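You operate a simulated robot arm through the tools that you are given. There is no shell and no other tool. Be economical: measure what you need, move in short steps, check, and stop when the job is done.

The job below is to be done with a simulated robot arm. You get a single attempt, and the scene is never put back.

## Task
Empty the tray and check the no-load current going up.
Fine: pin in while you unload; plate A on the shelf, plate B on the side table; over 3 A switch the box off, else run the tray down again.

The check looks at the end state, three seconds after you hand in, the way a careful person would. Anything else that was tipped, shoved, dropped, spilled or broken makes it a failure.

## Robot
A 7-joint arm with a two-finger parallel gripper on a trunk, on a base that drives. Base frame: it is fixed to the floor where the robot stands at the start and does not move with it; the origin is under the middle of the robot, x ahead of it, y to its left, z up. Readings come in mm, degrees, newtons and seconds.
Its first joint turns from -166.0 to 166.0 degrees. Places, roughly: black weight tray [900, -200, 1000]; dark frame control box [800, 200, 1000]; front of the side table [300, -1400, 800]; green up key [400, -400, 800]; safety pin [700, 100, 1200]; top of the steel shelf [500, -500, 800]; tray column [800, -200, 600]. Payload 3.43 kg.
The tool frame sits at the grasp point between the pads (the TCP): z along the fingers, y along the line on which they close. The tips reach 34 mm beyond it. Largest opening 128 mm; finger width 24, thickness 12; the body of the gripper, 48 by 130 mm, starts 96 mm behind the TCP.
Orientation is that of the tool frame in the base frame, as a unit quaternion [w, x, y, z]. With the fingers straight down and closing along the base's y, the tool's x points along the base's -x, its y along +y and its z along -z.

## Interface
- The arm moves only by the tool servo_tool. Its argument "steps" is a list of rows, each an object of numbers (a shift or turn left out is 0, a gripper value left out holds the last): "dx", "dy", "dz": the shift along the base's x, y, z in units of 50 mm (1.0 is 50 mm); "ax", "ay", "az": the turn, a rotation vector about the base's x, y, z in units of 6 degrees (1.0 is 6 degrees); "hand": the finger opening in mm, from 0 to 128. In form: [{"dx": .., "dy": .., "dz": .., "ax": .., "ay": .., "az": .., "hand": ..}, ...]. A call has 1 to 8 rows; each row shifts and turns the commanded pose from where the row before left it. A call with a number of a shift or a turn outside -1 to 1 is refused whole. Each row takes 0.2 s and may step no farther than 50 mm and 8.6 degrees from the row before; otherwise, or with a gripper value out of range, the whole call is refused. A pose out of reach is approached as far as the arm can. The call stops where the force on the tool passes 40 N (or 10 N more than at its start, if that is more) or the arm is blocked; 0.2 s more then pass. The fingers move at their own pace (about 153 mm/s each) and stop on an object; they squeeze with about 21 N. The grip force told is the motor's: it shows also when the fingers shut on nothing. Time passes only in rows, and 0.2 s behind the last, so rows that do not move let the fingers close. It gives the time, the measured TCP pose, the force on the tool (base axes), the opening and the grip force at its end, in the units of the frame above (readings bear some noise), with the torque about the TCP (base axes, N m) and any sound that the robot's microphone picked up.
- Cameras (640 x 400 px; columns grow to the right, rows downward): "scene" is now at [173.4, 185.7, 1385.6]; the picture's right is [-0.68, -0.73, 0.01], its down [-0.34, 0.31, -0.89] and it looks along [0.65, -0.61, -0.46] (base axes); focal length 233 px, centre (320, 200). "wrist" rides on the gripper at [76, -11, -160] in the tool frame; the picture's right is [0.15, 0.99, 0.00], its down [-0.88, 0.13, -0.46] and it looks along [-0.45, 0.07, 0.89] (tool axes); focal length 234 px, centre (320, 200). There is no depth. A picture from a camera that has moved, and an enlarged one, comes with that camera's place and axes in the base frame and with its lens. The place of the scene camera against the robot may be out by one fixed shift of up to 25 mm in any direction.
- grab_frame(camera): a new picture of that camera. The clock stands still meanwhile.
- steer(legs): drives the robot by 1 to 6 legs, each [ahead, turn to the left] in mm and degrees, along the robot's own axes; the way and the turn of a leg run together, so that a leg with both is an arc; at most 1500 mm and 180 degrees a leg. The arm and the cameras ride along, it lands a little off, and it stops where it bumps. It gives what a move gives.
- pan_tilt(pan, tilt): turns the head with the scene camera to pan (to the left, within 120 degrees either way) and tilt (down, from -29 to 69), counted from straight ahead of the robot. It gives what a move gives.
- close_up(camera, box): a new picture of the part [left, top, right, bottom] of that camera's present view, enlarged. The clock stands still meanwhile.
- hand_in(): hands the job in; it is judged then, once.

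Work in short steps. Places have to be worked out from the pictures, the camera data and where the tool is seen: move nearer, look again, correct. Check each grasp and each placing, and mend what went wrong. You have 120 turns and 82 pictures in all, those below and enlarged ones among them. Open the gripper and draw the arm clear of the work before you hand the job in, unless the task says otherwise; then end with one line.

The tools are called as name(argument=value, ...) on one line, values as JSON. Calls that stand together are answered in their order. servo_tool: Moves the arm, as the interface text tells. Its arguments: {"type":"object","properties":{"steps":{"type":"array"}},"required":["steps"]} The other tools are called the same way: steer (legs) drives the base; pan_tilt (pan, tilt) turns the head that bears the scene camera; grab_frame (camera) takes a picture; close_up (camera, box) takes an enlarged picture of a part of a camera's view; hand_in () hands the job in.

At the start:

```text
time_s: 0.0
tool_pos: [613.5, -269.1, 1298.4]
tcp_rot: [-0.001, -0.004, 1.0, 0.0]
ft_force: [-0.3, 0.7, -0.3]
torque: [-0.04, 0.02, 0.0]
gripper_width: 127.8
finger_force: 0.1
robot x, y, heading: [-2.0, -2.7, -0.1]
head pan, tilt: [-43.0, 27.0]
```

scene: 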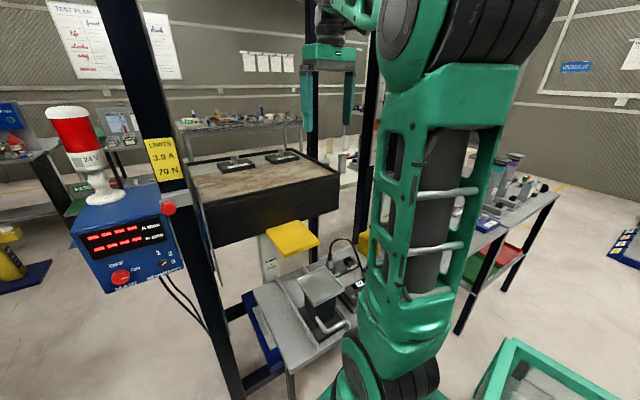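
wrist: 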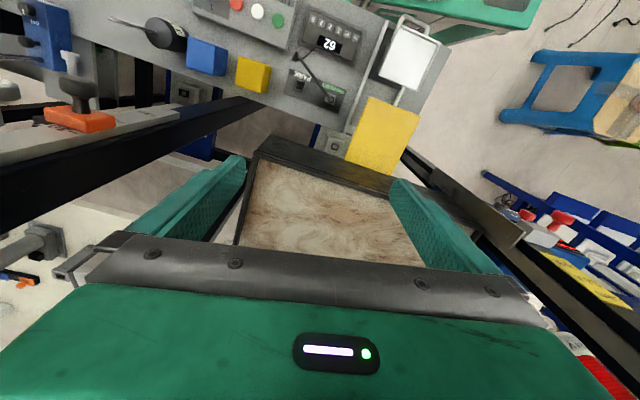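

I'll start by looking closely at the control box, the notices and the tray.

close_up(camera="scene", box=[30, 90, 230, 310])

close_up(camera="scene", box=[180, 120, 380, 380])

close_up(camera="scene", box=[30, 0, 200, 90])

close_up(camera="wrist", box=[100, 0, 460, 180])

```text
1.82 times, centred on (130, 200) of scene
camera zoom: at [173.4, 185.7, 1385.6], right [-0.68, -0.73, 0.01], down [-0.34, 0.31, -0.89], along [0.65, -0.61, -0.46], focal length 423 px, centre (666, 200)
```

zoom: 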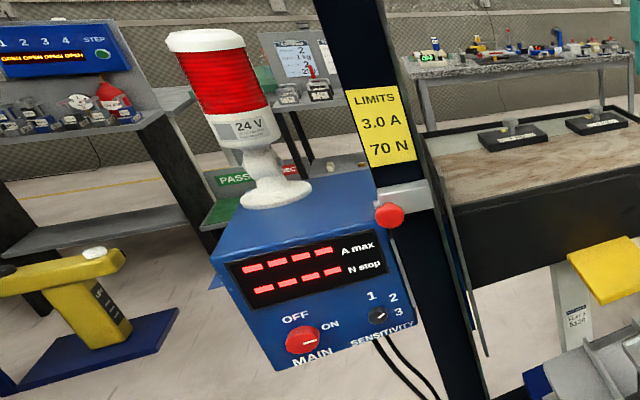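

```text
1.54 times, centred on (280, 250) of scene
camera zoom: at [173.4, 185.7, 1385.6], right [-0.68, -0.73, 0.01], down [-0.34, 0.31, -0.89], along [0.65, -0.61, -0.46], focal length 358 px, centre (382, 123)
```

zoom: 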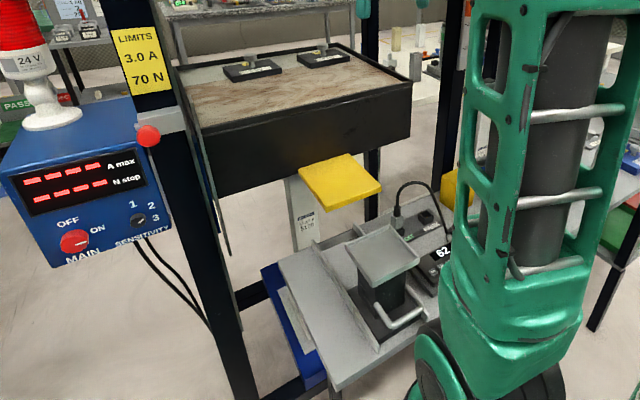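

```text
3.76 times, centred on (115, 45) of scene
camera zoom: at [173.4, 185.7, 1385.6], right [-0.68, -0.73, 0.01], down [-0.34, 0.31, -0.89], along [0.65, -0.61, -0.46], focal length 876 px, centre (1092, 784)
```

zoom: 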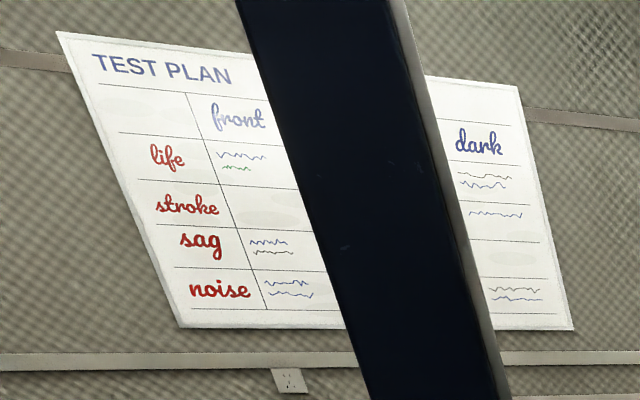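

```text
1.78 times, centred on (280, 90) of wrist
camera zoom: at [536.4, -279.5, 1457.7], right [-0.15, 0.99, 0.0], down [0.88, 0.14, 0.45], along [0.45, 0.07, -0.89], focal length 416 px, centre (391, 396)
```

zoom: 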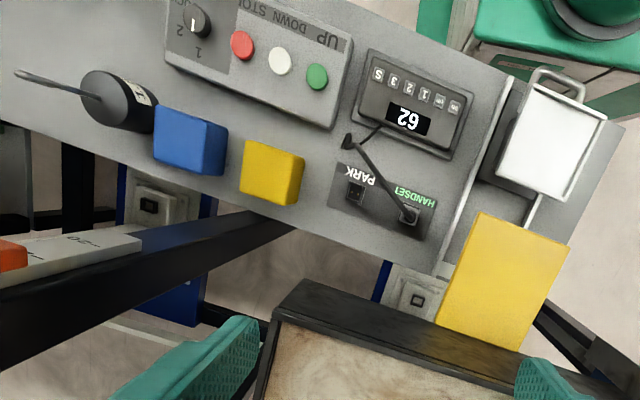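

The arm hides part of the bench; I'll look around with the head: more to the left, and at the right side.

pan_tilt(pan=-75, tilt=35)

grab_frame(camera="scene")

pan_tilt(pan=-5, tilt=25)

grab_frame(camera="scene")

```text
time_s: 1.0
tool_pos: [595.4, -268.3, 1306.4]
tcp_rot: [0.006, -0.003, 1.0, 0.0]
ft_force: [-1.7, 1.0, 0.5]
torque: [0.02, -0.02, -0.01]
gripper_width: 128.2
finger_force: 0.0
robot x, y, heading: [-1.0, -2.1, -0.2]
head pan, tilt: [-75.0, 35.0]
```

```text
75 pictures are left
camera scene: at [129.2, 163.0, 1373.7], right [-0.97, -0.26, 0.01], down [-0.16, 0.55, -0.82], along [0.21, -0.79, -0.58], focal length 233 px, centre (320, 200)
```

scene: 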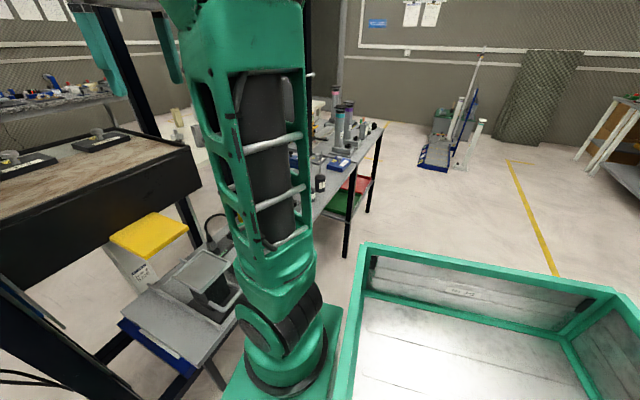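

```text
time_s: 2.4
tool_pos: [597.0, -269.2, 1305.4]
tcp_rot: [0.006, -0.004, 1.0, -0.001]
ft_force: [0.0, -0.7, 0.1]
torque: [0.02, -0.01, -0.02]
gripper_width: 127.8
finger_force: 0.0
robot x, y, heading: [-0.9, -2.2, 0.2]
head pan, tilt: [-5.0, 25.0]
```

```text
74 pictures are left
camera scene: at [198.2, 240.0, 1388.5], right [-0.09, -1.0, 0.0], down [-0.43, 0.04, -0.9], along [0.9, -0.08, -0.43], focal length 233 px, centre (320, 200)
```

scene: 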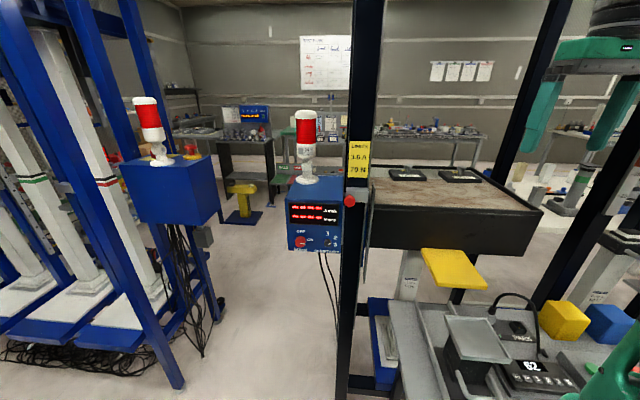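

Next I zoom in on the control box with its pin, and on the tray and bench.

close_up(camera="scene", box=[270, 160, 390, 260])

close_up(camera="scene", box=[340, 150, 560, 290])

close_up(camera="scene", box=[390, 260, 640, 400])

```text
4.00 times, centred on (330, 210) of scene
camera zoom: at [198.2, 240.0, 1388.5], right [-0.09, -1.0, 0.0], down [-0.43, 0.04, -0.9], along [0.9, -0.08, -0.43], focal length 931 px, centre (280, 160)
```

zoom: 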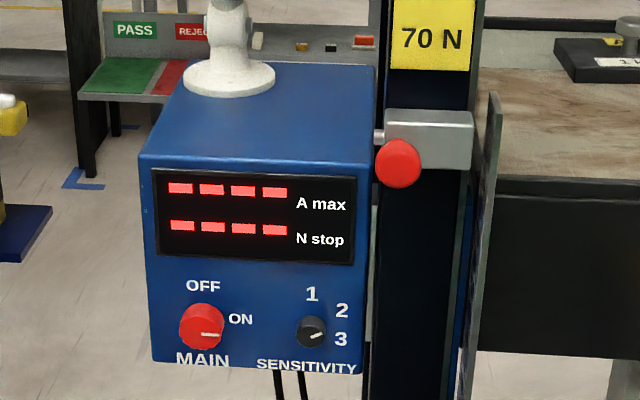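

```text
2.86 times, centred on (450, 220) of scene
camera zoom: at [198.2, 240.0, 1388.5], right [-0.09, -1.0, 0.0], down [-0.43, 0.04, -0.9], along [0.9, -0.08, -0.43], focal length 665 px, centre (-51, 143)
```

zoom: 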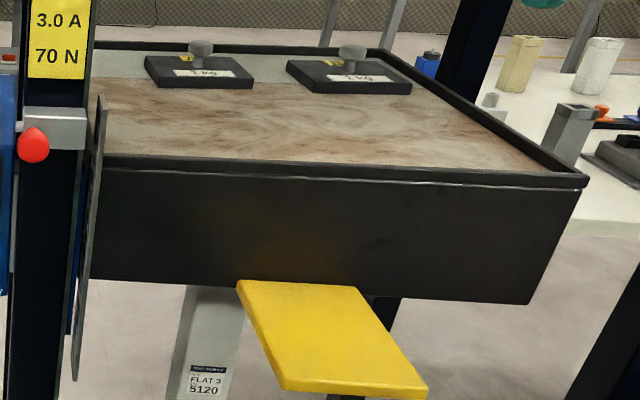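

```text
2.56 times, centred on (515, 330) of scene
camera zoom: at [198.2, 240.0, 1388.5], right [-0.09, -1.0, 0.0], down [-0.43, 0.04, -0.9], along [0.9, -0.08, -0.43], focal length 596 px, centre (-179, -133)
```

zoom: 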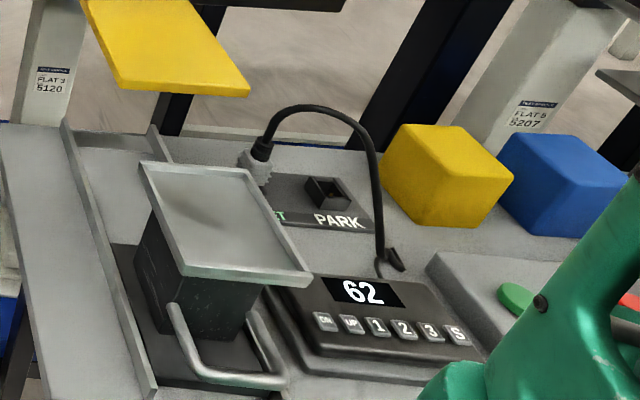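

The box is ON, sensitivity looks near 3, and the pin's red knob is at the post. I'll move the tool back and to the right to look down at the shelf with the keys.

servo_tool(steps=[{"dx": -0.5, "dy": -0.8}, {"dx": -0.5, "dy": -0.8}, {"dx": -0.5, "dy": -0.8}, {"dx": -0.5, "dy": -0.8}, {"dx": -0.5, "dy": -0.8}, {"dy": -0.8}])

grab_frame(camera="wrist")

grab_frame(camera="scene")

```text
time_s: 3.8
tool_pos: [469.8, -507.7, 1308.5]
tcp_rot: [0.007, -0.003, 1.0, -0.001]
ft_force: [0.8, 1.1, 0.6]
torque: [-0.08, 0.01, 0.04]
gripper_width: 128.0
finger_force: 0.1
robot x, y, heading: [3.6, -2.4, -0.0]
head pan, tilt: [-5.0, 25.0]
```

```text
70 pictures are left
camera wrist: at [392.0, -517.9, 1466.4], right [-0.15, 0.99, 0.0], down [0.87, 0.14, 0.47], along [0.46, 0.07, -0.88], focal length 234 px, centre (320, 200)
```

wrist: 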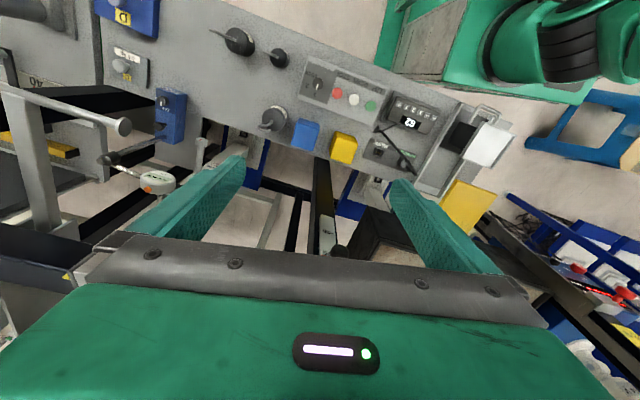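

```text
69 pictures are left
camera scene: at [198.0, 240.6, 1388.4], right [-0.09, -1.0, 0.0], down [-0.43, 0.04, -0.9], along [0.9, -0.08, -0.43], focal length 233 px, centre (320, 200)
```

scene: 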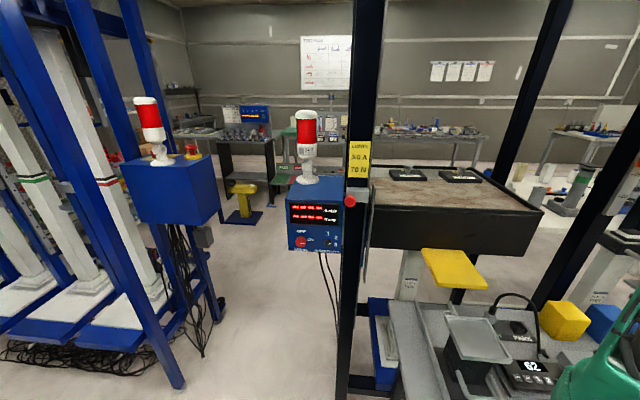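

close_up(camera="wrist", box=[260, 60, 520, 220])

close_up(camera="wrist", box=[90, 0, 290, 200])

close_up(camera="scene", box=[380, 155, 500, 195])

```text
2.46 times, centred on (390, 140) of wrist
camera zoom: at [392.0, -517.9, 1466.4], right [-0.15, 0.99, 0.0], down [0.87, 0.14, 0.47], along [0.46, 0.07, -0.88], focal length 576 px, centre (148, 348)
```

zoom: 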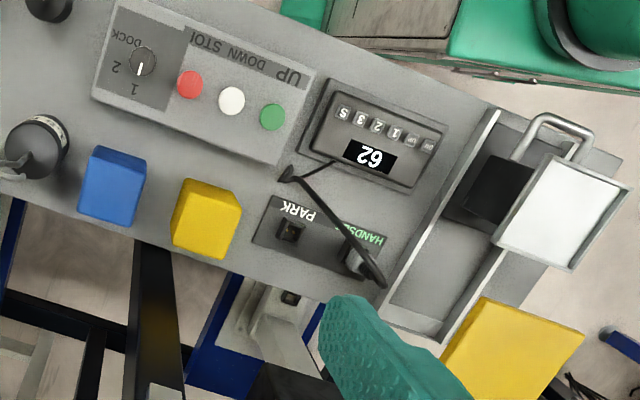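

```text
2.00 times, centred on (190, 100) of wrist
camera zoom: at [392.0, -517.9, 1466.4], right [-0.15, 0.99, 0.0], down [0.87, 0.14, 0.47], along [0.46, 0.07, -0.88], focal length 468 px, centre (580, 400)
```

zoom: 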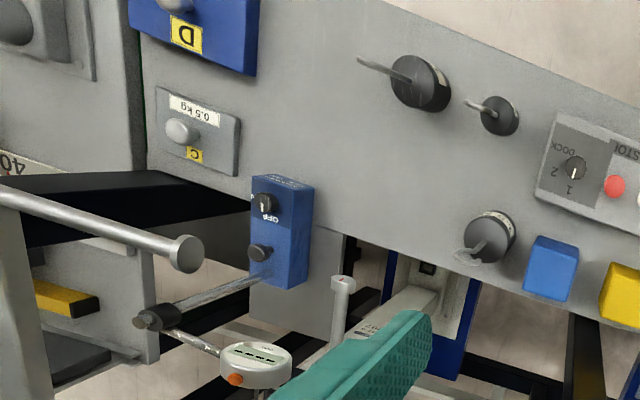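

```text
5.33 times, centred on (440, 175) of scene
camera zoom: at [198.0, 240.6, 1388.4], right [-0.09, -1.0, 0.0], down [-0.43, 0.04, -0.9], along [0.9, -0.08, -0.43], focal length 1241 px, centre (-320, 333)
```

zoom: 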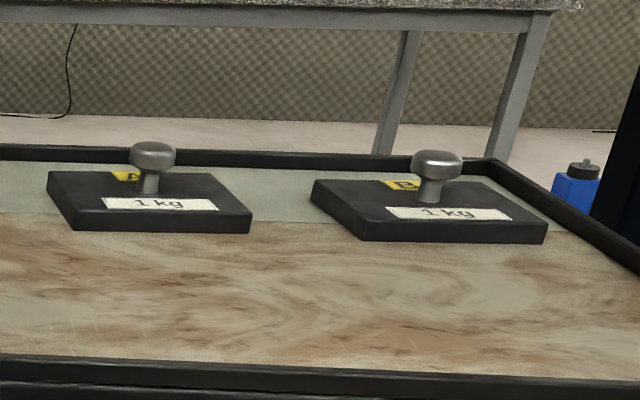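

Keys: green UP, white DOWN, red STOP, with a selector 1/2/DOCK. Now I'll take the wrist camera over to the pin, staying in front of the frame posts.

servo_tool(steps=[{"dx": 0.2, "dy": 1}, {"dx": 0.2, "dy": 1}, {"dx": 0.2, "dy": 1}, {"dx": 0.2, "dy": 1}, {"dx": 0.2, "dy": 1}, {"dx": 0.2, "dy": 1}, {"dx": 0.2, "dy": 1}, {"dx": 0.2, "dy": 1}])

servo_tool(steps=[{"dx": 0.2, "dy": 1}, {"dy": 1}, {"dy": 1}, {"dy": 1}, {"dy": 0.2}, {"dy": 0}])

grab_frame(camera="wrist")

```text
refused: row 1 steps farther than a row can; nothing moved
```

```text
refused: row 1 steps farther than a row can; nothing moved
```

```text
65 pictures are left
camera wrist: at [392.0, -517.9, 1466.4], right [-0.15, 0.99, 0.0], down [0.87, 0.14, 0.47], along [0.46, 0.07, -0.88], focal length 234 px, centre (320, 200)
```

wrist: 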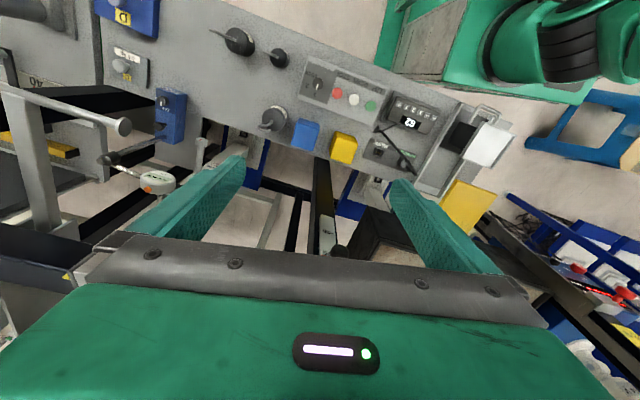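

Those rows exceeded 50 mm, so I'm resending them a bit smaller.

servo_tool(steps=[{"dx": 0.2, "dy": 0.95}, {"dx": 0.2, "dy": 0.95}, {"dx": 0.2, "dy": 0.95}, {"dx": 0.2, "dy": 0.95}, {"dx": 0.2, "dy": 0.95}, {"dx": 0.2, "dy": 0.95}, {"dx": 0.2, "dy": 0.95}, {"dx": 0.2, "dy": 0.95}])

servo_tool(steps=[{"dx": 0.2, "dy": 0.95}, {"dy": 1}, {"dy": 1}, {"dy": 1}, {"dy": 0.5}, {"dy": 0}])

grab_frame(camera="wrist")

```text
time_s: 5.6
tool_pos: [549.4, -128.1, 1306.8]
tcp_rot: [0.006, -0.003, 1.0, 0.0]
ft_force: [0.5, 0.4, -0.1]
torque: [0.03, 0.01, 0.02]
gripper_width: 128.0
finger_force: 0.2
robot x, y, heading: [1.1, -2.3, 0.1]
head pan, tilt: [-5.0, 25.0]
```

```text
time_s: 7.0
tool_pos: [561.2, 94.7, 1306.5]
tcp_rot: [0.006, -0.003, 1.0, 0.001]
ft_force: [0.0, -0.7, -0.4]
torque: [0.0, 0.01, -0.02]
gripper_width: 127.9
finger_force: 0.1
robot x, y, heading: [0.4, -5.6, 0.0]
head pan, tilt: [-5.0, 25.0]
```

```text
64 pictures are left
camera wrist: at [482.3, 84.0, 1464.9], right [-0.15, 0.99, 0.0], down [0.87, 0.14, 0.47], along [0.46, 0.07, -0.88], focal length 234 px, centre (320, 200)
```

wrist: 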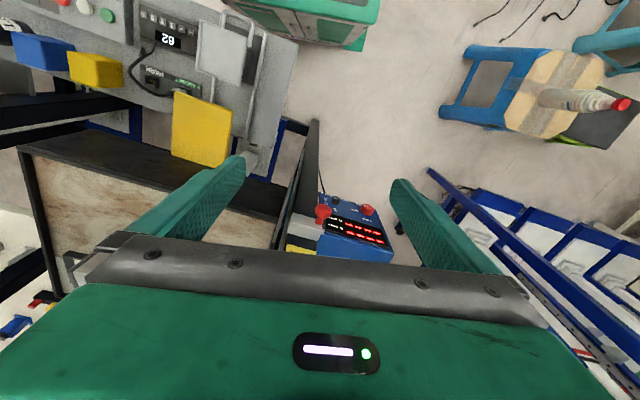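

close_up(camera="wrist", box=[270, 150, 420, 270])

```text
3.33 times, centred on (345, 210) of wrist
camera zoom: at [482.3, 84.0, 1464.9], right [-0.15, 0.99, 0.0], down [0.87, 0.14, 0.47], along [0.46, 0.07, -0.88], focal length 781 px, centre (237, 167)
```

zoom: 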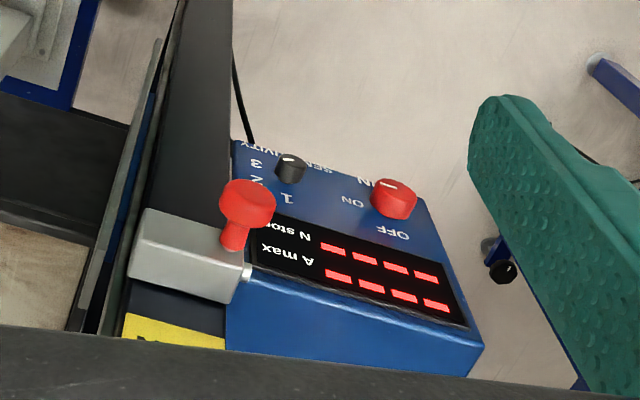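

The red knob looks like a sliding bolt on the post, possibly withdrawn. I'll tilt the tool forward about 48° and lower it so the wrist camera sees the knob front-on, keeping away from it.

servo_tool(steps=[{"ay": -1, "dz": -0.3}, {"ay": -1, "dz": -0.3}, {"ay": -1, "dz": -0.3}, {"ay": -1, "dz": -0.3}, {"ay": -1, "dz": -0.3}, {"ay": -1, "dz": -0.3}, {"ay": -1, "dz": -0.3}, {"ay": -1, "dz": -0.3}])

grab_frame(camera="wrist")

close_up(camera="scene", box=[270, 140, 470, 270])

```text
time_s: 8.8
tool_pos: [561.0, 93.3, 1187.0]
tcp_rot: [0.413, -0.003, 0.911, -0.002]
ft_force: [0.8, 0.2, 0.2]
torque: [-0.03, 0.0, -0.05]
gripper_width: 128.1
finger_force: 0.0
robot x, y, heading: [1.4, 1.3, -0.1]
head pan, tilt: [-5.0, 25.0]
```

```text
62 pictures are left
camera wrist: at [391.2, 82.8, 1234.7], right [-0.1, 0.99, -0.12], down [0.24, 0.14, 0.96], along [0.97, 0.07, -0.25], focal length 234 px, centre (320, 200)
```

wrist: 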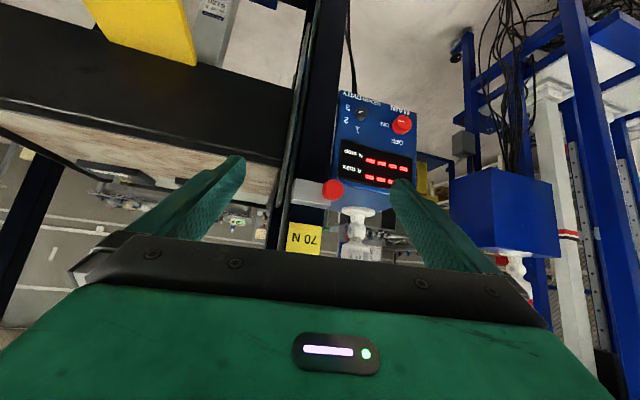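

```text
3.08 times, centred on (370, 205) of scene
camera zoom: at [198.3, 240.1, 1388.5], right [-0.09, -1.0, 0.0], down [-0.43, 0.04, -0.9], along [0.9, -0.08, -0.43], focal length 716 px, centre (166, 185)
```

zoom: 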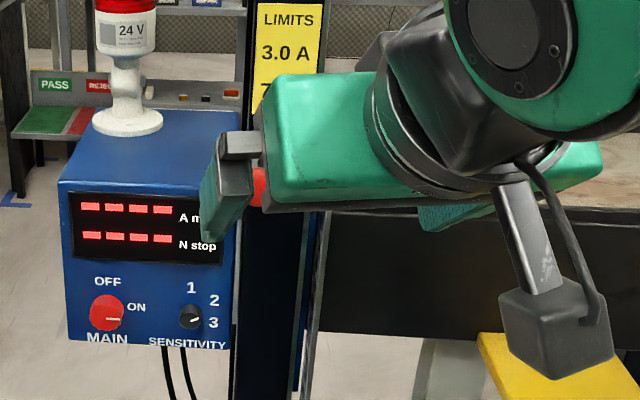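

close_up(camera="wrist", box=[260, 140, 380, 240])

```text
4.00 times, centred on (320, 190) of wrist
camera zoom: at [391.2, 82.8, 1234.7], right [-0.1, 0.99, -0.12], down [0.24, 0.14, 0.96], along [0.97, 0.07, -0.25], focal length 937 px, centre (320, 240)
```

zoom: 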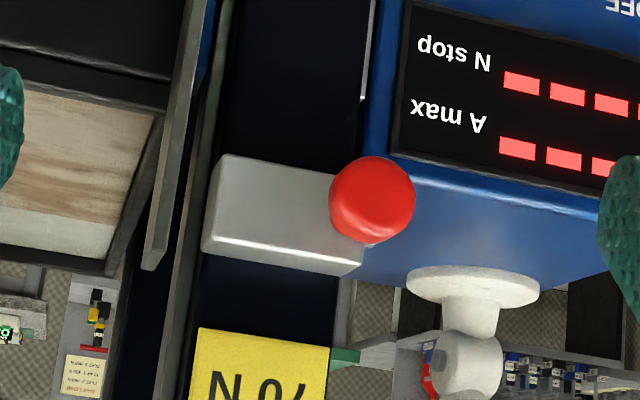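

Ball triangulates to about [665, 117, 1149]. I'll zoom harder on it.

close_up(camera="wrist", box=[285, 165, 349, 205])

servo_tool(steps=[{"dy": -0.9}, {"dy": -0.9}, {"dy": -0.9}, {"dy": -0.9}])

close_up(camera="scene", box=[320, 180, 384, 220])

close_up(camera="wrist", box=[350, 140, 510, 240])

```text
10.00 times, centred on (317, 185) of wrist
camera zoom: at [391.2, 82.8, 1234.7], right [-0.1, 0.99, -0.12], down [0.24, 0.14, 0.96], along [0.97, 0.07, -0.25], focal length 2342 px, centre (350, 350)
```

zoom: 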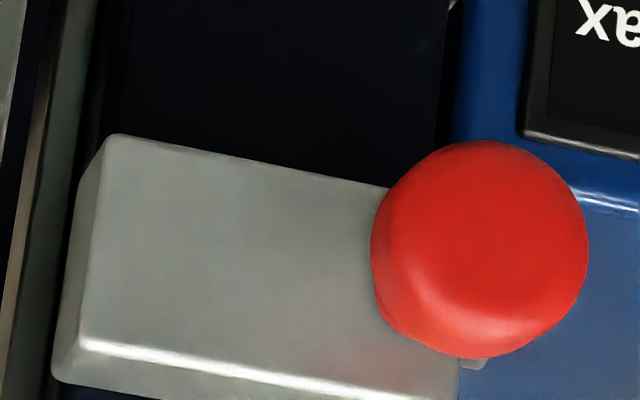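

```text
time_s: 9.8
tool_pos: [563.1, -86.7, 1187.5]
tcp_rot: [0.412, -0.004, 0.911, -0.001]
ft_force: [0.0, -0.2, 1.4]
torque: [-0.02, 0.03, -0.02]
gripper_width: 128.1
finger_force: 0.0
robot x, y, heading: [-0.2, -3.0, -0.1]
head pan, tilt: [-5.0, 25.0]
```

```text
10.00 times, centred on (352, 200) of scene
camera zoom: at [198.1, 240.2, 1388.5], right [-0.09, -1.0, 0.0], down [-0.43, 0.04, -0.9], along [0.9, -0.08, -0.43], focal length 2327 px, centre (0, 200)
```

zoom: 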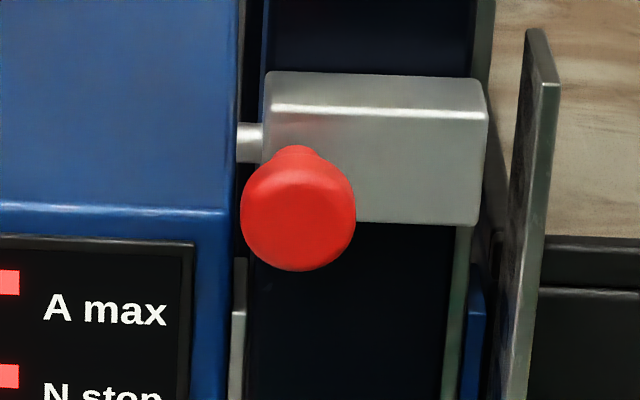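

```text
4.00 times, centred on (430, 190) of wrist
camera zoom: at [392.1, -96.7, 1235.4], right [-0.1, 0.99, -0.12], down [0.24, 0.14, 0.96], along [0.97, 0.07, -0.25], focal length 937 px, centre (-120, 240)
```

zoom: 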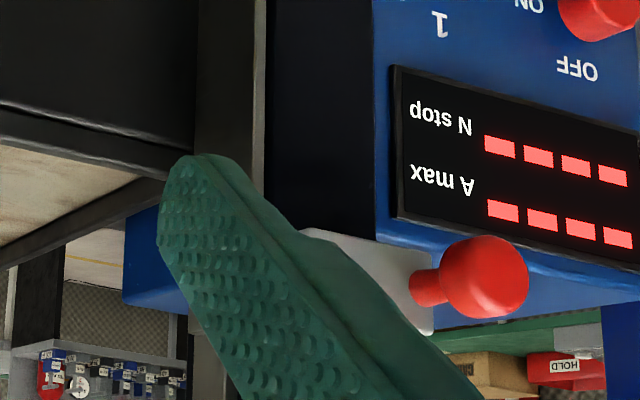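

The bolt is withdrawn (pin out): its rod sticks out to the +y side, clear of the tray strip. I'll grip the knob and slide it to −y; first line up in front of it with the fingers at 60 mm.

servo_tool(steps=[{"dy": 0.82, "hand": 60}, {"dy": 0.82}, {"dy": 0.82}, {"dy": 0.82}, {"dy": 0.8, "dx": 0.4}, {"dx": 0.4}, {}])

close_up(camera="wrist", box=[200, 120, 440, 270])

```text
time_s: 11.4
tool_pos: [602.2, 120.7, 1185.5]
tcp_rot: [0.413, -0.003, 0.911, -0.002]
ft_force: [0.0, -0.3, 0.1]
torque: [0.03, 0.02, 0.0]
gripper_width: 60.0
finger_force: 0.0
robot x, y, heading: [0.1, -2.0, 0.0]
head pan, tilt: [-5.0, 25.0]
```

```text
2.67 times, centred on (320, 195) of wrist
camera zoom: at [431.0, 108.6, 1233.5], right [-0.1, 0.99, -0.11], down [0.24, 0.14, 0.96], along [0.97, 0.07, -0.25], focal length 624 px, centre (320, 213)
```

zoom: 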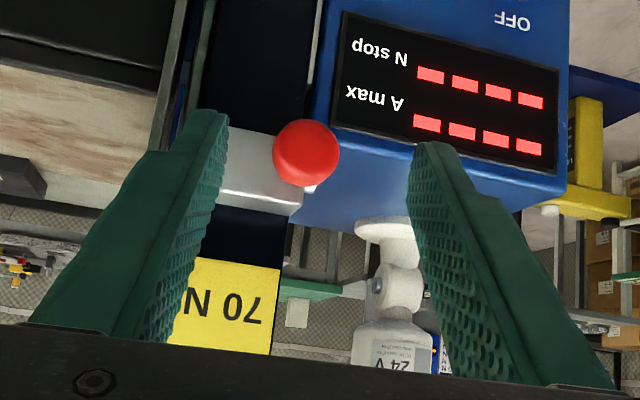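

The ball sits between the fingers. Advancing to it.

servo_tool(steps=[{"dx": 0.4, "dz": -0.15}, {"dx": 0.4, "dz": -0.15}, {"dx": 0.25, "dz": -0.05}, {}])

close_up(camera="wrist", box=[200, 120, 440, 270])

```text
time_s: 12.4
tool_pos: [652.9, 116.7, 1168.2]
tcp_rot: [0.411, -0.003, 0.912, -0.002]
ft_force: [-14.8, -0.6, 0.1]
torque: [0.03, 0.24, -0.65]
gripper_width: 60.2
finger_force: 0.0
robot x, y, heading: [0.6, -0.2, -0.2]
head pan, tilt: [-5.0, 25.0]
```

```text
2.67 times, centred on (320, 195) of wrist
camera zoom: at [481.3, 106.3, 1216.0], right [-0.1, 0.99, -0.12], down [0.24, 0.14, 0.96], along [0.97, 0.07, -0.25], focal length 624 px, centre (320, 213)
```

zoom: 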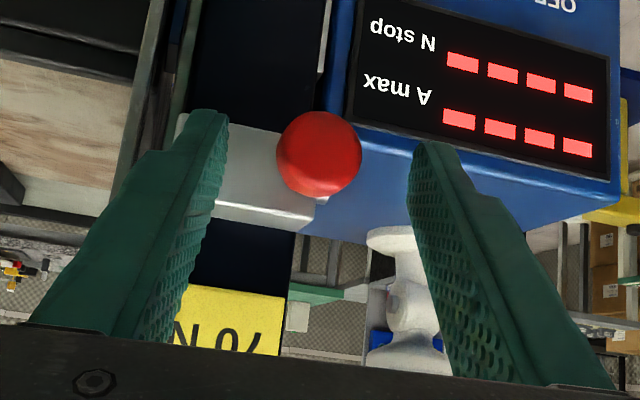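

The −y finger touches the block's front face. I'll back off 7 mm, close on the ball, then check.

servo_tool(steps=[{"dx": -0.14}, {"hand": 20}, {"hand": 20}, {"hand": 20}])

close_up(camera="wrist", box=[200, 120, 440, 270])

```text
time_s: 13.4
tool_pos: [647.0, 116.7, 1169.2]
tcp_rot: [0.412, -0.002, 0.911, -0.002]
ft_force: [6.8, -9.7, 4.8]
torque: [-0.24, -0.27, -0.3]
gripper_width: 24.4
finger_force: 45.2
robot x, y, heading: [0.4, -4.7, -0.0]
head pan, tilt: [-5.0, 25.0]
```

```text
2.67 times, centred on (320, 195) of wrist
camera zoom: at [476.5, 105.7, 1216.3], right [-0.1, 0.99, -0.11], down [0.24, 0.14, 0.96], along [0.97, 0.07, -0.25], focal length 624 px, centre (320, 213)
```

zoom: 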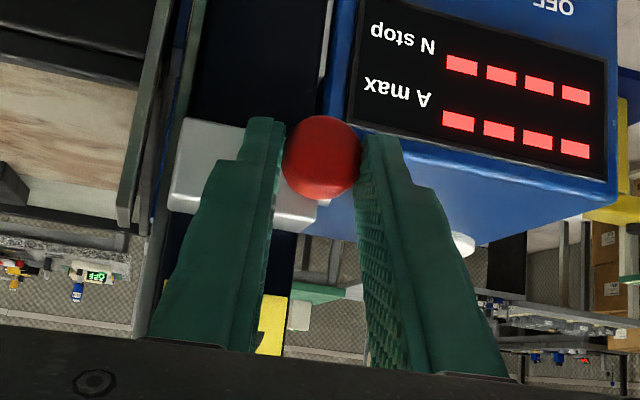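

Gripped at 24 mm. Sliding toward −y in small steps.

servo_tool(steps=[{"dy": -0.15}, {"dy": -0.15}, {"dy": -0.15}, {"dy": -0.15}])

close_up(camera="wrist", box=[200, 120, 440, 270])

```text
time_s: 14.4
tool_pos: [643.1, 88.3, 1168.2]
tcp_rot: [0.411, -0.005, 0.912, -0.002]
ft_force: [-34.4, 7.6, 1.6]
torque: [0.13, 0.62, 0.1]
gripper_width: 24.3
finger_force: 45.0
robot x, y, heading: [2.5, -0.6, 0.1]
head pan, tilt: [-5.0, 25.0]
```

```text
2.67 times, centred on (320, 195) of wrist
camera zoom: at [473.4, 77.0, 1216.7], right [-0.1, 0.99, -0.12], down [0.24, 0.14, 0.96], along [0.96, 0.07, -0.25], focal length 624 px, centre (320, 213)
```

zoom: 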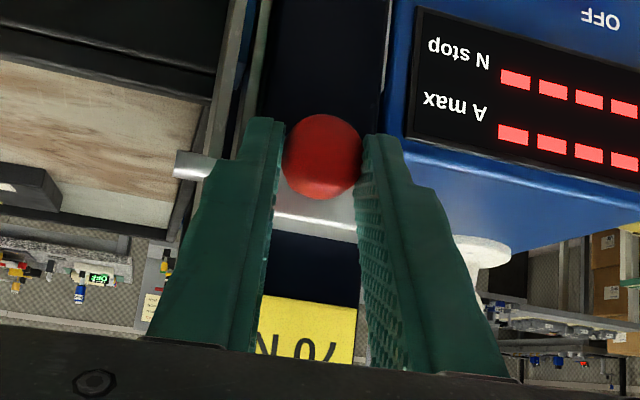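

The rod is moving out on the tray side, about 28 mm so far. There is −34 N along x, so I ease back slightly and continue.

servo_tool(steps=[{"dx": -0.1}, {"dy": -0.12}, {"dy": -0.12}, {}])

close_up(camera="wrist", box=[200, 120, 440, 270])

```text
time_s: 15.4
tool_pos: [642.6, 79.1, 1167.6]
tcp_rot: [0.412, -0.007, 0.911, 0.0]
ft_force: [7.8, 34.3, -12.0]
torque: [0.56, -0.14, 0.54]
gripper_width: 24.2
finger_force: 44.8
robot x, y, heading: [-0.3, -1.9, -0.3]
head pan, tilt: [-5.0, 25.0]
```

```text
2.67 times, centred on (320, 195) of wrist
camera zoom: at [472.0, 67.8, 1216.2], right [-0.11, 0.99, -0.12], down [0.24, 0.14, 0.96], along [0.97, 0.08, -0.25], focal length 624 px, centre (320, 213)
```

zoom: 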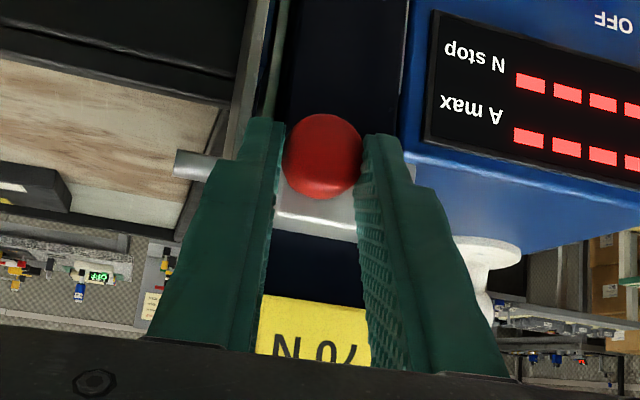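

About 38 mm of travel, and 34 N resists now: end stop. I'll release, back away and look.

servo_tool(steps=[{"hand": 70}, {"hand": 70}, {"dx": -0.8, "dz": 0.3}, {"dx": -0.8, "dz": 0.3}, {"dx": -0.4, "dy": -0.8}, {"dy": -1}, {"dy": -1}, {"dy": -0.8}])

close_up(camera="scene", box=[320, 180, 400, 230])

close_up(camera="wrist", box=[340, 120, 500, 220])

```text
time_s: 17.2
tool_pos: [541.6, -103.5, 1199.5]
tcp_rot: [0.412, -0.004, 0.911, -0.002]
ft_force: [-1.2, -0.1, -0.1]
torque: [0.0, 0.0, -0.03]
gripper_width: 69.9
finger_force: 0.1
robot x, y, heading: [-1.1, -2.5, 0.2]
head pan, tilt: [-5.0, 25.0]
```

```text
8.00 times, centred on (360, 205) of scene
camera zoom: at [198.1, 240.1, 1388.5], right [-0.09, -1.0, 0.0], down [-0.43, 0.04, -0.9], along [0.9, -0.08, -0.43], focal length 1862 px, centre (0, 160)
```

zoom: 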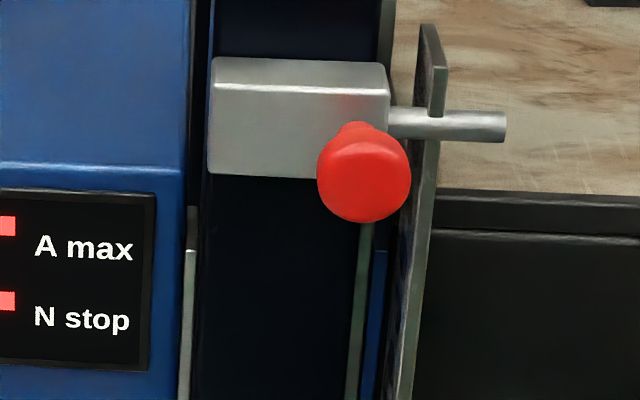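

```text
4.00 times, centred on (420, 170) of wrist
camera zoom: at [371.1, -115.4, 1246.6], right [-0.1, 0.99, -0.12], down [0.24, 0.14, 0.96], along [0.97, 0.07, -0.25], focal length 937 px, centre (-80, 320)
```

zoom: 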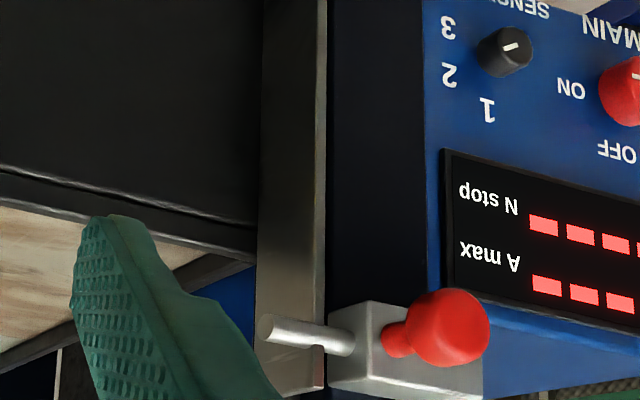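

I need to know whether the rod actually passes into the strip or in front of it; zooming in.

close_up(camera="scene", box=[360, 180, 392, 200])

close_up(camera="wrist", box=[392, 180, 456, 220])

```text
16.00 times, centred on (376, 190) of scene
camera zoom: at [198.1, 240.1, 1388.5], right [-0.09, -1.0, 0.0], down [-0.43, 0.04, -0.9], along [0.9, -0.08, -0.43], focal length 3723 px, centre (-576, 360)
```

zoom: 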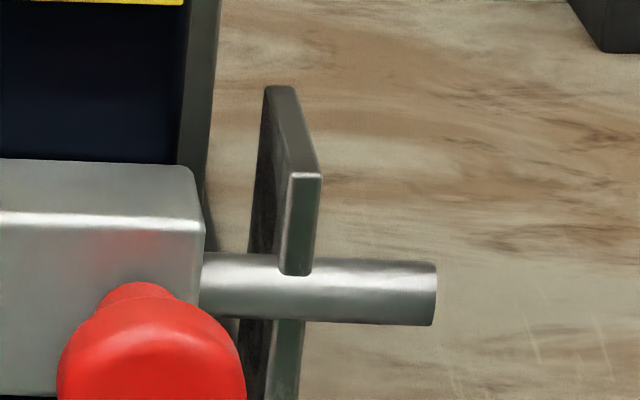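

```text
10.00 times, centred on (424, 200) of wrist
camera zoom: at [371.1, -115.4, 1246.6], right [-0.1, 0.99, -0.12], down [0.24, 0.14, 0.96], along [0.97, 0.07, -0.25], focal length 2342 px, centre (-720, 200)
```

zoom: 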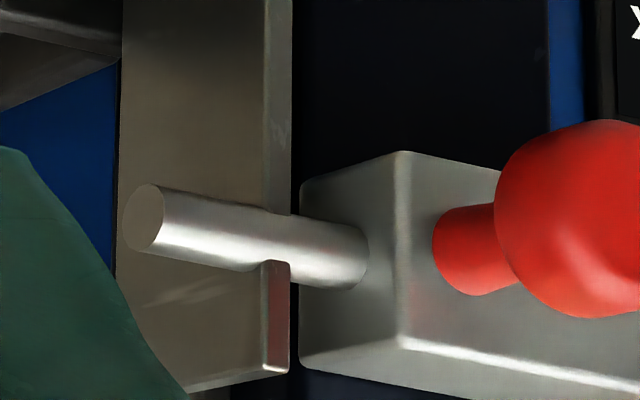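

The strip has an open notch and the rod lies in it: pin is in. Now turn the tool back to vertical, raise it, and read the plate tags.

servo_tool(steps=[{"ay": 1, "dz": 0.35, "dx": 0.1}, {"ay": 1, "dz": 0.35, "dx": 0.1}, {"ay": 1, "dz": 0.35, "dx": 0.1}, {"ay": 1, "dz": 0.35, "dx": 0.1}, {"ay": 1, "dz": 0.35, "dx": 0.2}, {"ay": 1, "dz": 0.35, "dx": 0.2}, {"ay": 1, "dz": 0.35, "dx": 0.2}, {"ay": 1, "dz": 0.35, "dx": 0.2}])

servo_tool(steps=[{"dx": 0.7, "dy": -0.5}, {"dx": 0.7, "dy": -0.5}, {"dx": 0.7, "dy": -0.3}, {"dx": 0.7}, {"dx": 0.5}, {}])

grab_frame(camera="wrist")

close_up(camera="scene", box=[370, 155, 498, 235])

```text
time_s: 19.0
tool_pos: [587.1, -103.6, 1348.1]
tcp_rot: [0.033, -0.004, 0.999, -0.003]
ft_force: [93.5, 8.4, -127.1]
torque: [-1.71, 5.18, -0.9]
gripper_width: 69.8
finger_force: 0.0
robot x, y, heading: [0.9, -2.6, -0.3]
head pan, tilt: [-5.0, 25.0]
stopped in row 8: the force on the tool passed its limit at 177 N (the readings are from after the stop); the commanded pose is now the measured one
```

```text
time_s: 20.4
tool_pos: [757.6, -171.2, 1343.7]
tcp_rot: [0.027, -0.008, 1.0, -0.002]
ft_force: [56.2, -69.2, -85.9]
torque: [12.52, 2.46, 6.19]
gripper_width: 70.4
finger_force: 0.1
robot x, y, heading: [-2.0, -5.8, -0.1]
head pan, tilt: [-5.0, 25.0]
```

```text
47 pictures are left
camera wrist: at [672.2, -182.5, 1499.4], right [-0.16, 0.99, -0.01], down [0.85, 0.15, 0.5], along [0.5, 0.07, -0.86], focal length 234 px, centre (320, 200)
```

wrist: 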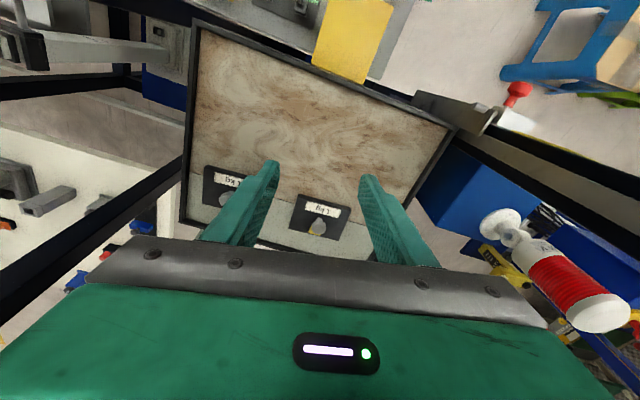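

```text
5.00 times, centred on (434, 195) of scene
camera zoom: at [198.4, 240.0, 1388.5], right [-0.09, -1.0, 0.0], down [-0.43, 0.04, -0.9], along [0.9, -0.08, -0.43], focal length 1164 px, centre (-250, 225)
```

zoom: 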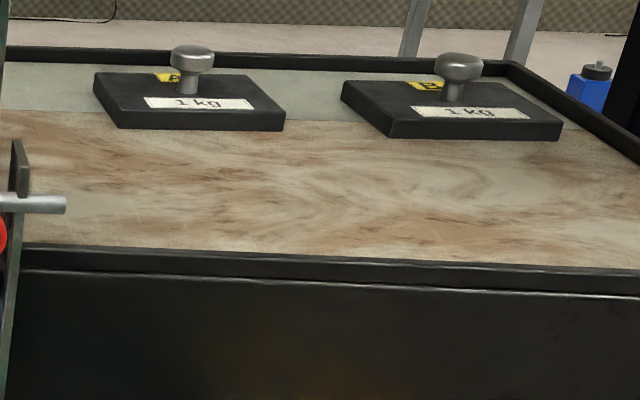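

A large force showed up: 177 N, with some still present. I must see what the gripper is touching.

pan_tilt(pan=-35, tilt=0)

grab_frame(camera="scene")

```text
time_s: 21.4
tool_pos: [755.9, -171.7, 1344.9]
tcp_rot: [0.027, -0.007, 1.0, -0.003]
ft_force: [52.4, -83.1, -83.8]
torque: [15.02, 1.96, 7.42]
gripper_width: 70.0
finger_force: 0.0
robot x, y, heading: [-0.3, -3.1, 0.0]
head pan, tilt: [-35.0, 0.0]
```

```text
45 pictures are left
camera scene: at [180.9, 196.5, 1429.1], right [-0.57, -0.82, 0.01], down [-0.01, 0.0, -1.0], along [0.82, -0.57, -0.01], focal length 233 px, centre (320, 200)
```

scene: 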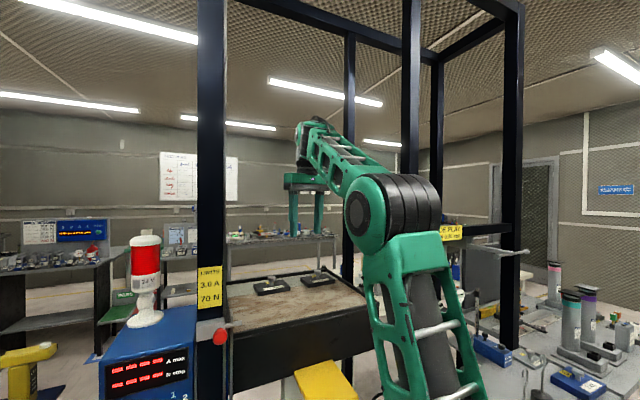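

close_up(camera="scene", box=[260, 100, 420, 240])

```text
2.86 times, centred on (340, 170) of scene
camera zoom: at [180.9, 196.5, 1429.1], right [-0.57, -0.82, 0.01], down [-0.01, 0.0, -1.0], along [0.82, -0.57, -0.01], focal length 665 px, centre (263, 286)
```

zoom: 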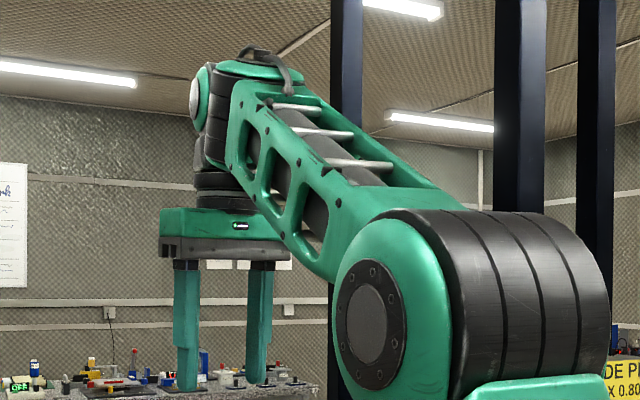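

The gripper body is pressing against the robot's own forearm because the tool is too high. Lowering it should relieve that; nothing of the scene is involved.

servo_tool(steps=[{"dz": -0.4}, {"dz": -0.4}, {"dz": -0.4}, {}])

```text
time_s: 22.4
tool_pos: [755.4, -169.1, 1285.0]
tcp_rot: [0.025, -0.005, 1.0, -0.002]
ft_force: [0.8, -0.2, -0.5]
torque: [-0.03, 0.03, 0.03]
gripper_width: 70.1
finger_force: 0.0
robot x, y, heading: [-1.5, -1.6, 0.0]
head pan, tilt: [-35.0, 0.0]
```

Free again. Fix the small tilt and look at the plates.

servo_tool(steps=[{"ay": 0.5, "dx": 0.3}, {"dx": 0.3}, {}])

grab_frame(camera="wrist")

close_up(camera="wrist", box=[180, 150, 380, 275])

```text
time_s: 23.2
tool_pos: [785.8, -171.3, 1285.2]
tcp_rot: [-0.001, -0.006, 1.0, -0.001]
ft_force: [0.0, -0.2, -0.3]
torque: [-0.03, 0.0, 0.03]
gripper_width: 70.1
finger_force: 0.1
robot x, y, heading: [-1.8, 0.5, -0.2]
head pan, tilt: [-35.0, 0.0]
```

```text
43 pictures are left
camera wrist: at [708.2, -182.0, 1444.3], right [-0.16, 0.99, 0.0], down [0.88, 0.14, 0.45], along [0.45, 0.07, -0.89], focal length 234 px, centre (320, 200)
```

wrist: 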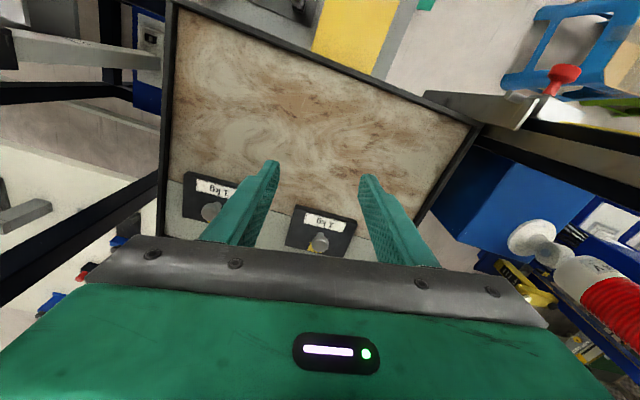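

```text
3.20 times, centred on (280, 212) of wrist
camera zoom: at [708.2, -182.0, 1444.3], right [-0.16, 0.99, 0.0], down [0.88, 0.14, 0.45], along [0.45, 0.07, -0.89], focal length 749 px, centre (448, 160)
```

zoom: 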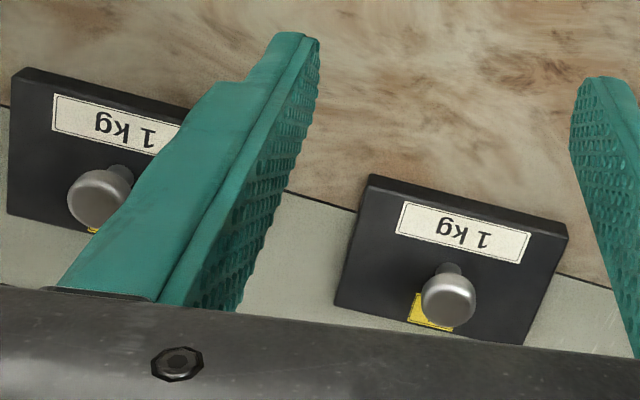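

I'll zoom strongly on the yellow tags from the scene camera.

close_up(camera="scene", box=[250, 262, 346, 302])

```text
6.67 times, centred on (298, 282) of scene
camera zoom: at [180.8, 196.4, 1429.1], right [-0.57, -0.82, 0.01], down [-0.01, 0.0, -1.0], along [0.82, -0.57, -0.01], focal length 1551 px, centre (467, -347)
```

zoom: 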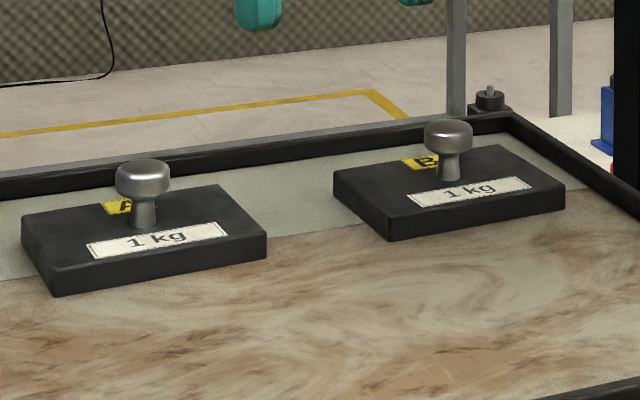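

Tags: left plate is A, right plate is B. Knob A is near [944, −144, 1133]. I'll move above it and check.

servo_tool(steps=[{"dx": 0.8, "dy": 0.15, "dz": -0.3}, {"dx": 0.8, "dy": 0.15, "dz": -0.3}, {"dx": 0.8, "dy": 0.15, "dz": -0.2}, {"dx": 0.6, "dy": 0.1}, {}])

grab_frame(camera="wrist")

close_up(camera="scene", box=[230, 180, 390, 310])

```text
time_s: 23.9
tool_pos: [865.5, -152.4, 1268.3]
tcp_rot: [0.014, -0.007, 1.0, -0.004]
ft_force: [-2.3, 0.6, 1.3]
torque: [0.01, -0.19, -0.01]
gripper_width: 70.0
finger_force: 0.0
robot x, y, heading: [0.9, 2.1, -0.2]
head pan, tilt: [-35.0, 0.0]
stopped in row 3: the force on the tool passed its limit at 136 N (the readings are from after the stop); the commanded pose is now the measured one
```

```text
40 pictures are left
camera wrist: at [783.8, -164.0, 1426.0], right [-0.16, 0.99, -0.01], down [0.87, 0.15, 0.48], along [0.47, 0.07, -0.88], focal length 234 px, centre (320, 200)
```

wrist: 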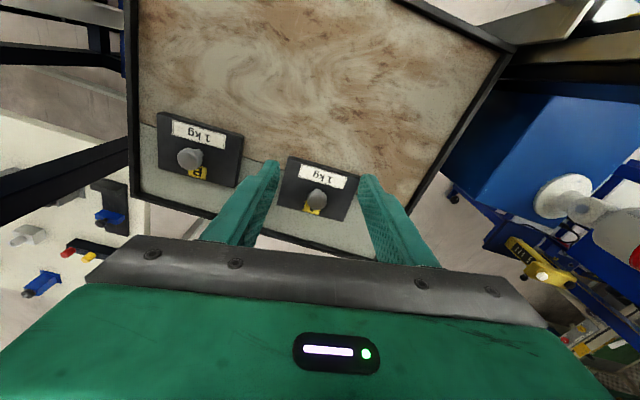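

```text
3.08 times, centred on (310, 245) of scene
camera zoom: at [177.0, 196.6, 1429.5], right [-0.57, -0.82, 0.01], down [-0.01, 0.0, -1.0], along [0.82, -0.57, -0.01], focal length 716 px, centre (351, 62)
```

zoom: 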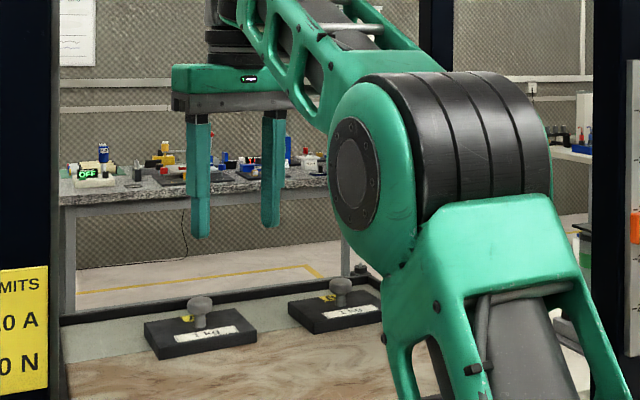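

That was again the forearm against the gripper's body (the tool is too high for the reach). I'll go lower first, then forward.

servo_tool(steps=[{"dz": -0.5}, {"dz": -0.5, "ay": 0.27}, {"dx": 0.4, "dz": -0.2}, {"dx": 0.4}, {"dx": 0.4}, {"dx": 0.4, "dy": 0.12}, {}])

grab_frame(camera="wrist")

```text
time_s: 25.2
tool_pos: [925.2, -152.3, 1220.5]
tcp_rot: [0.011, -0.009, 1.0, -0.005]
ft_force: [-1.6, 0.6, 1.2]
torque: [-0.04, -0.11, -0.04]
gripper_width: 69.7
finger_force: 0.0
robot x, y, heading: [-2.7, -6.6, -0.1]
head pan, tilt: [-35.0, 0.0]
stopped in row 6: the force on the tool passed its limit at 162 N (the readings are from after the stop); the commanded pose is now the measured one
```

```text
38 pictures are left
camera wrist: at [844.0, -161.7, 1379.0], right [-0.16, 0.99, -0.01], down [0.87, 0.15, 0.48], along [0.47, 0.07, -0.88], focal length 234 px, centre (320, 200)
```

wrist: 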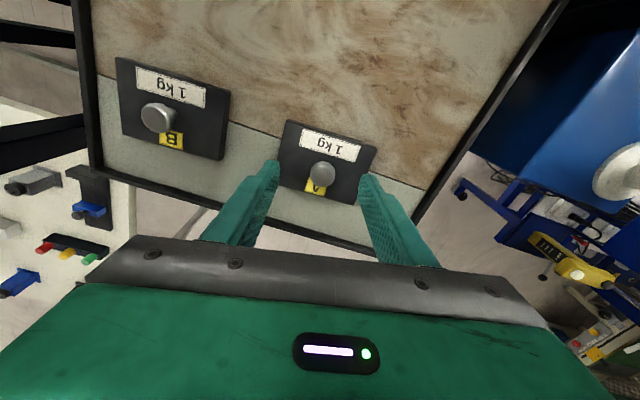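

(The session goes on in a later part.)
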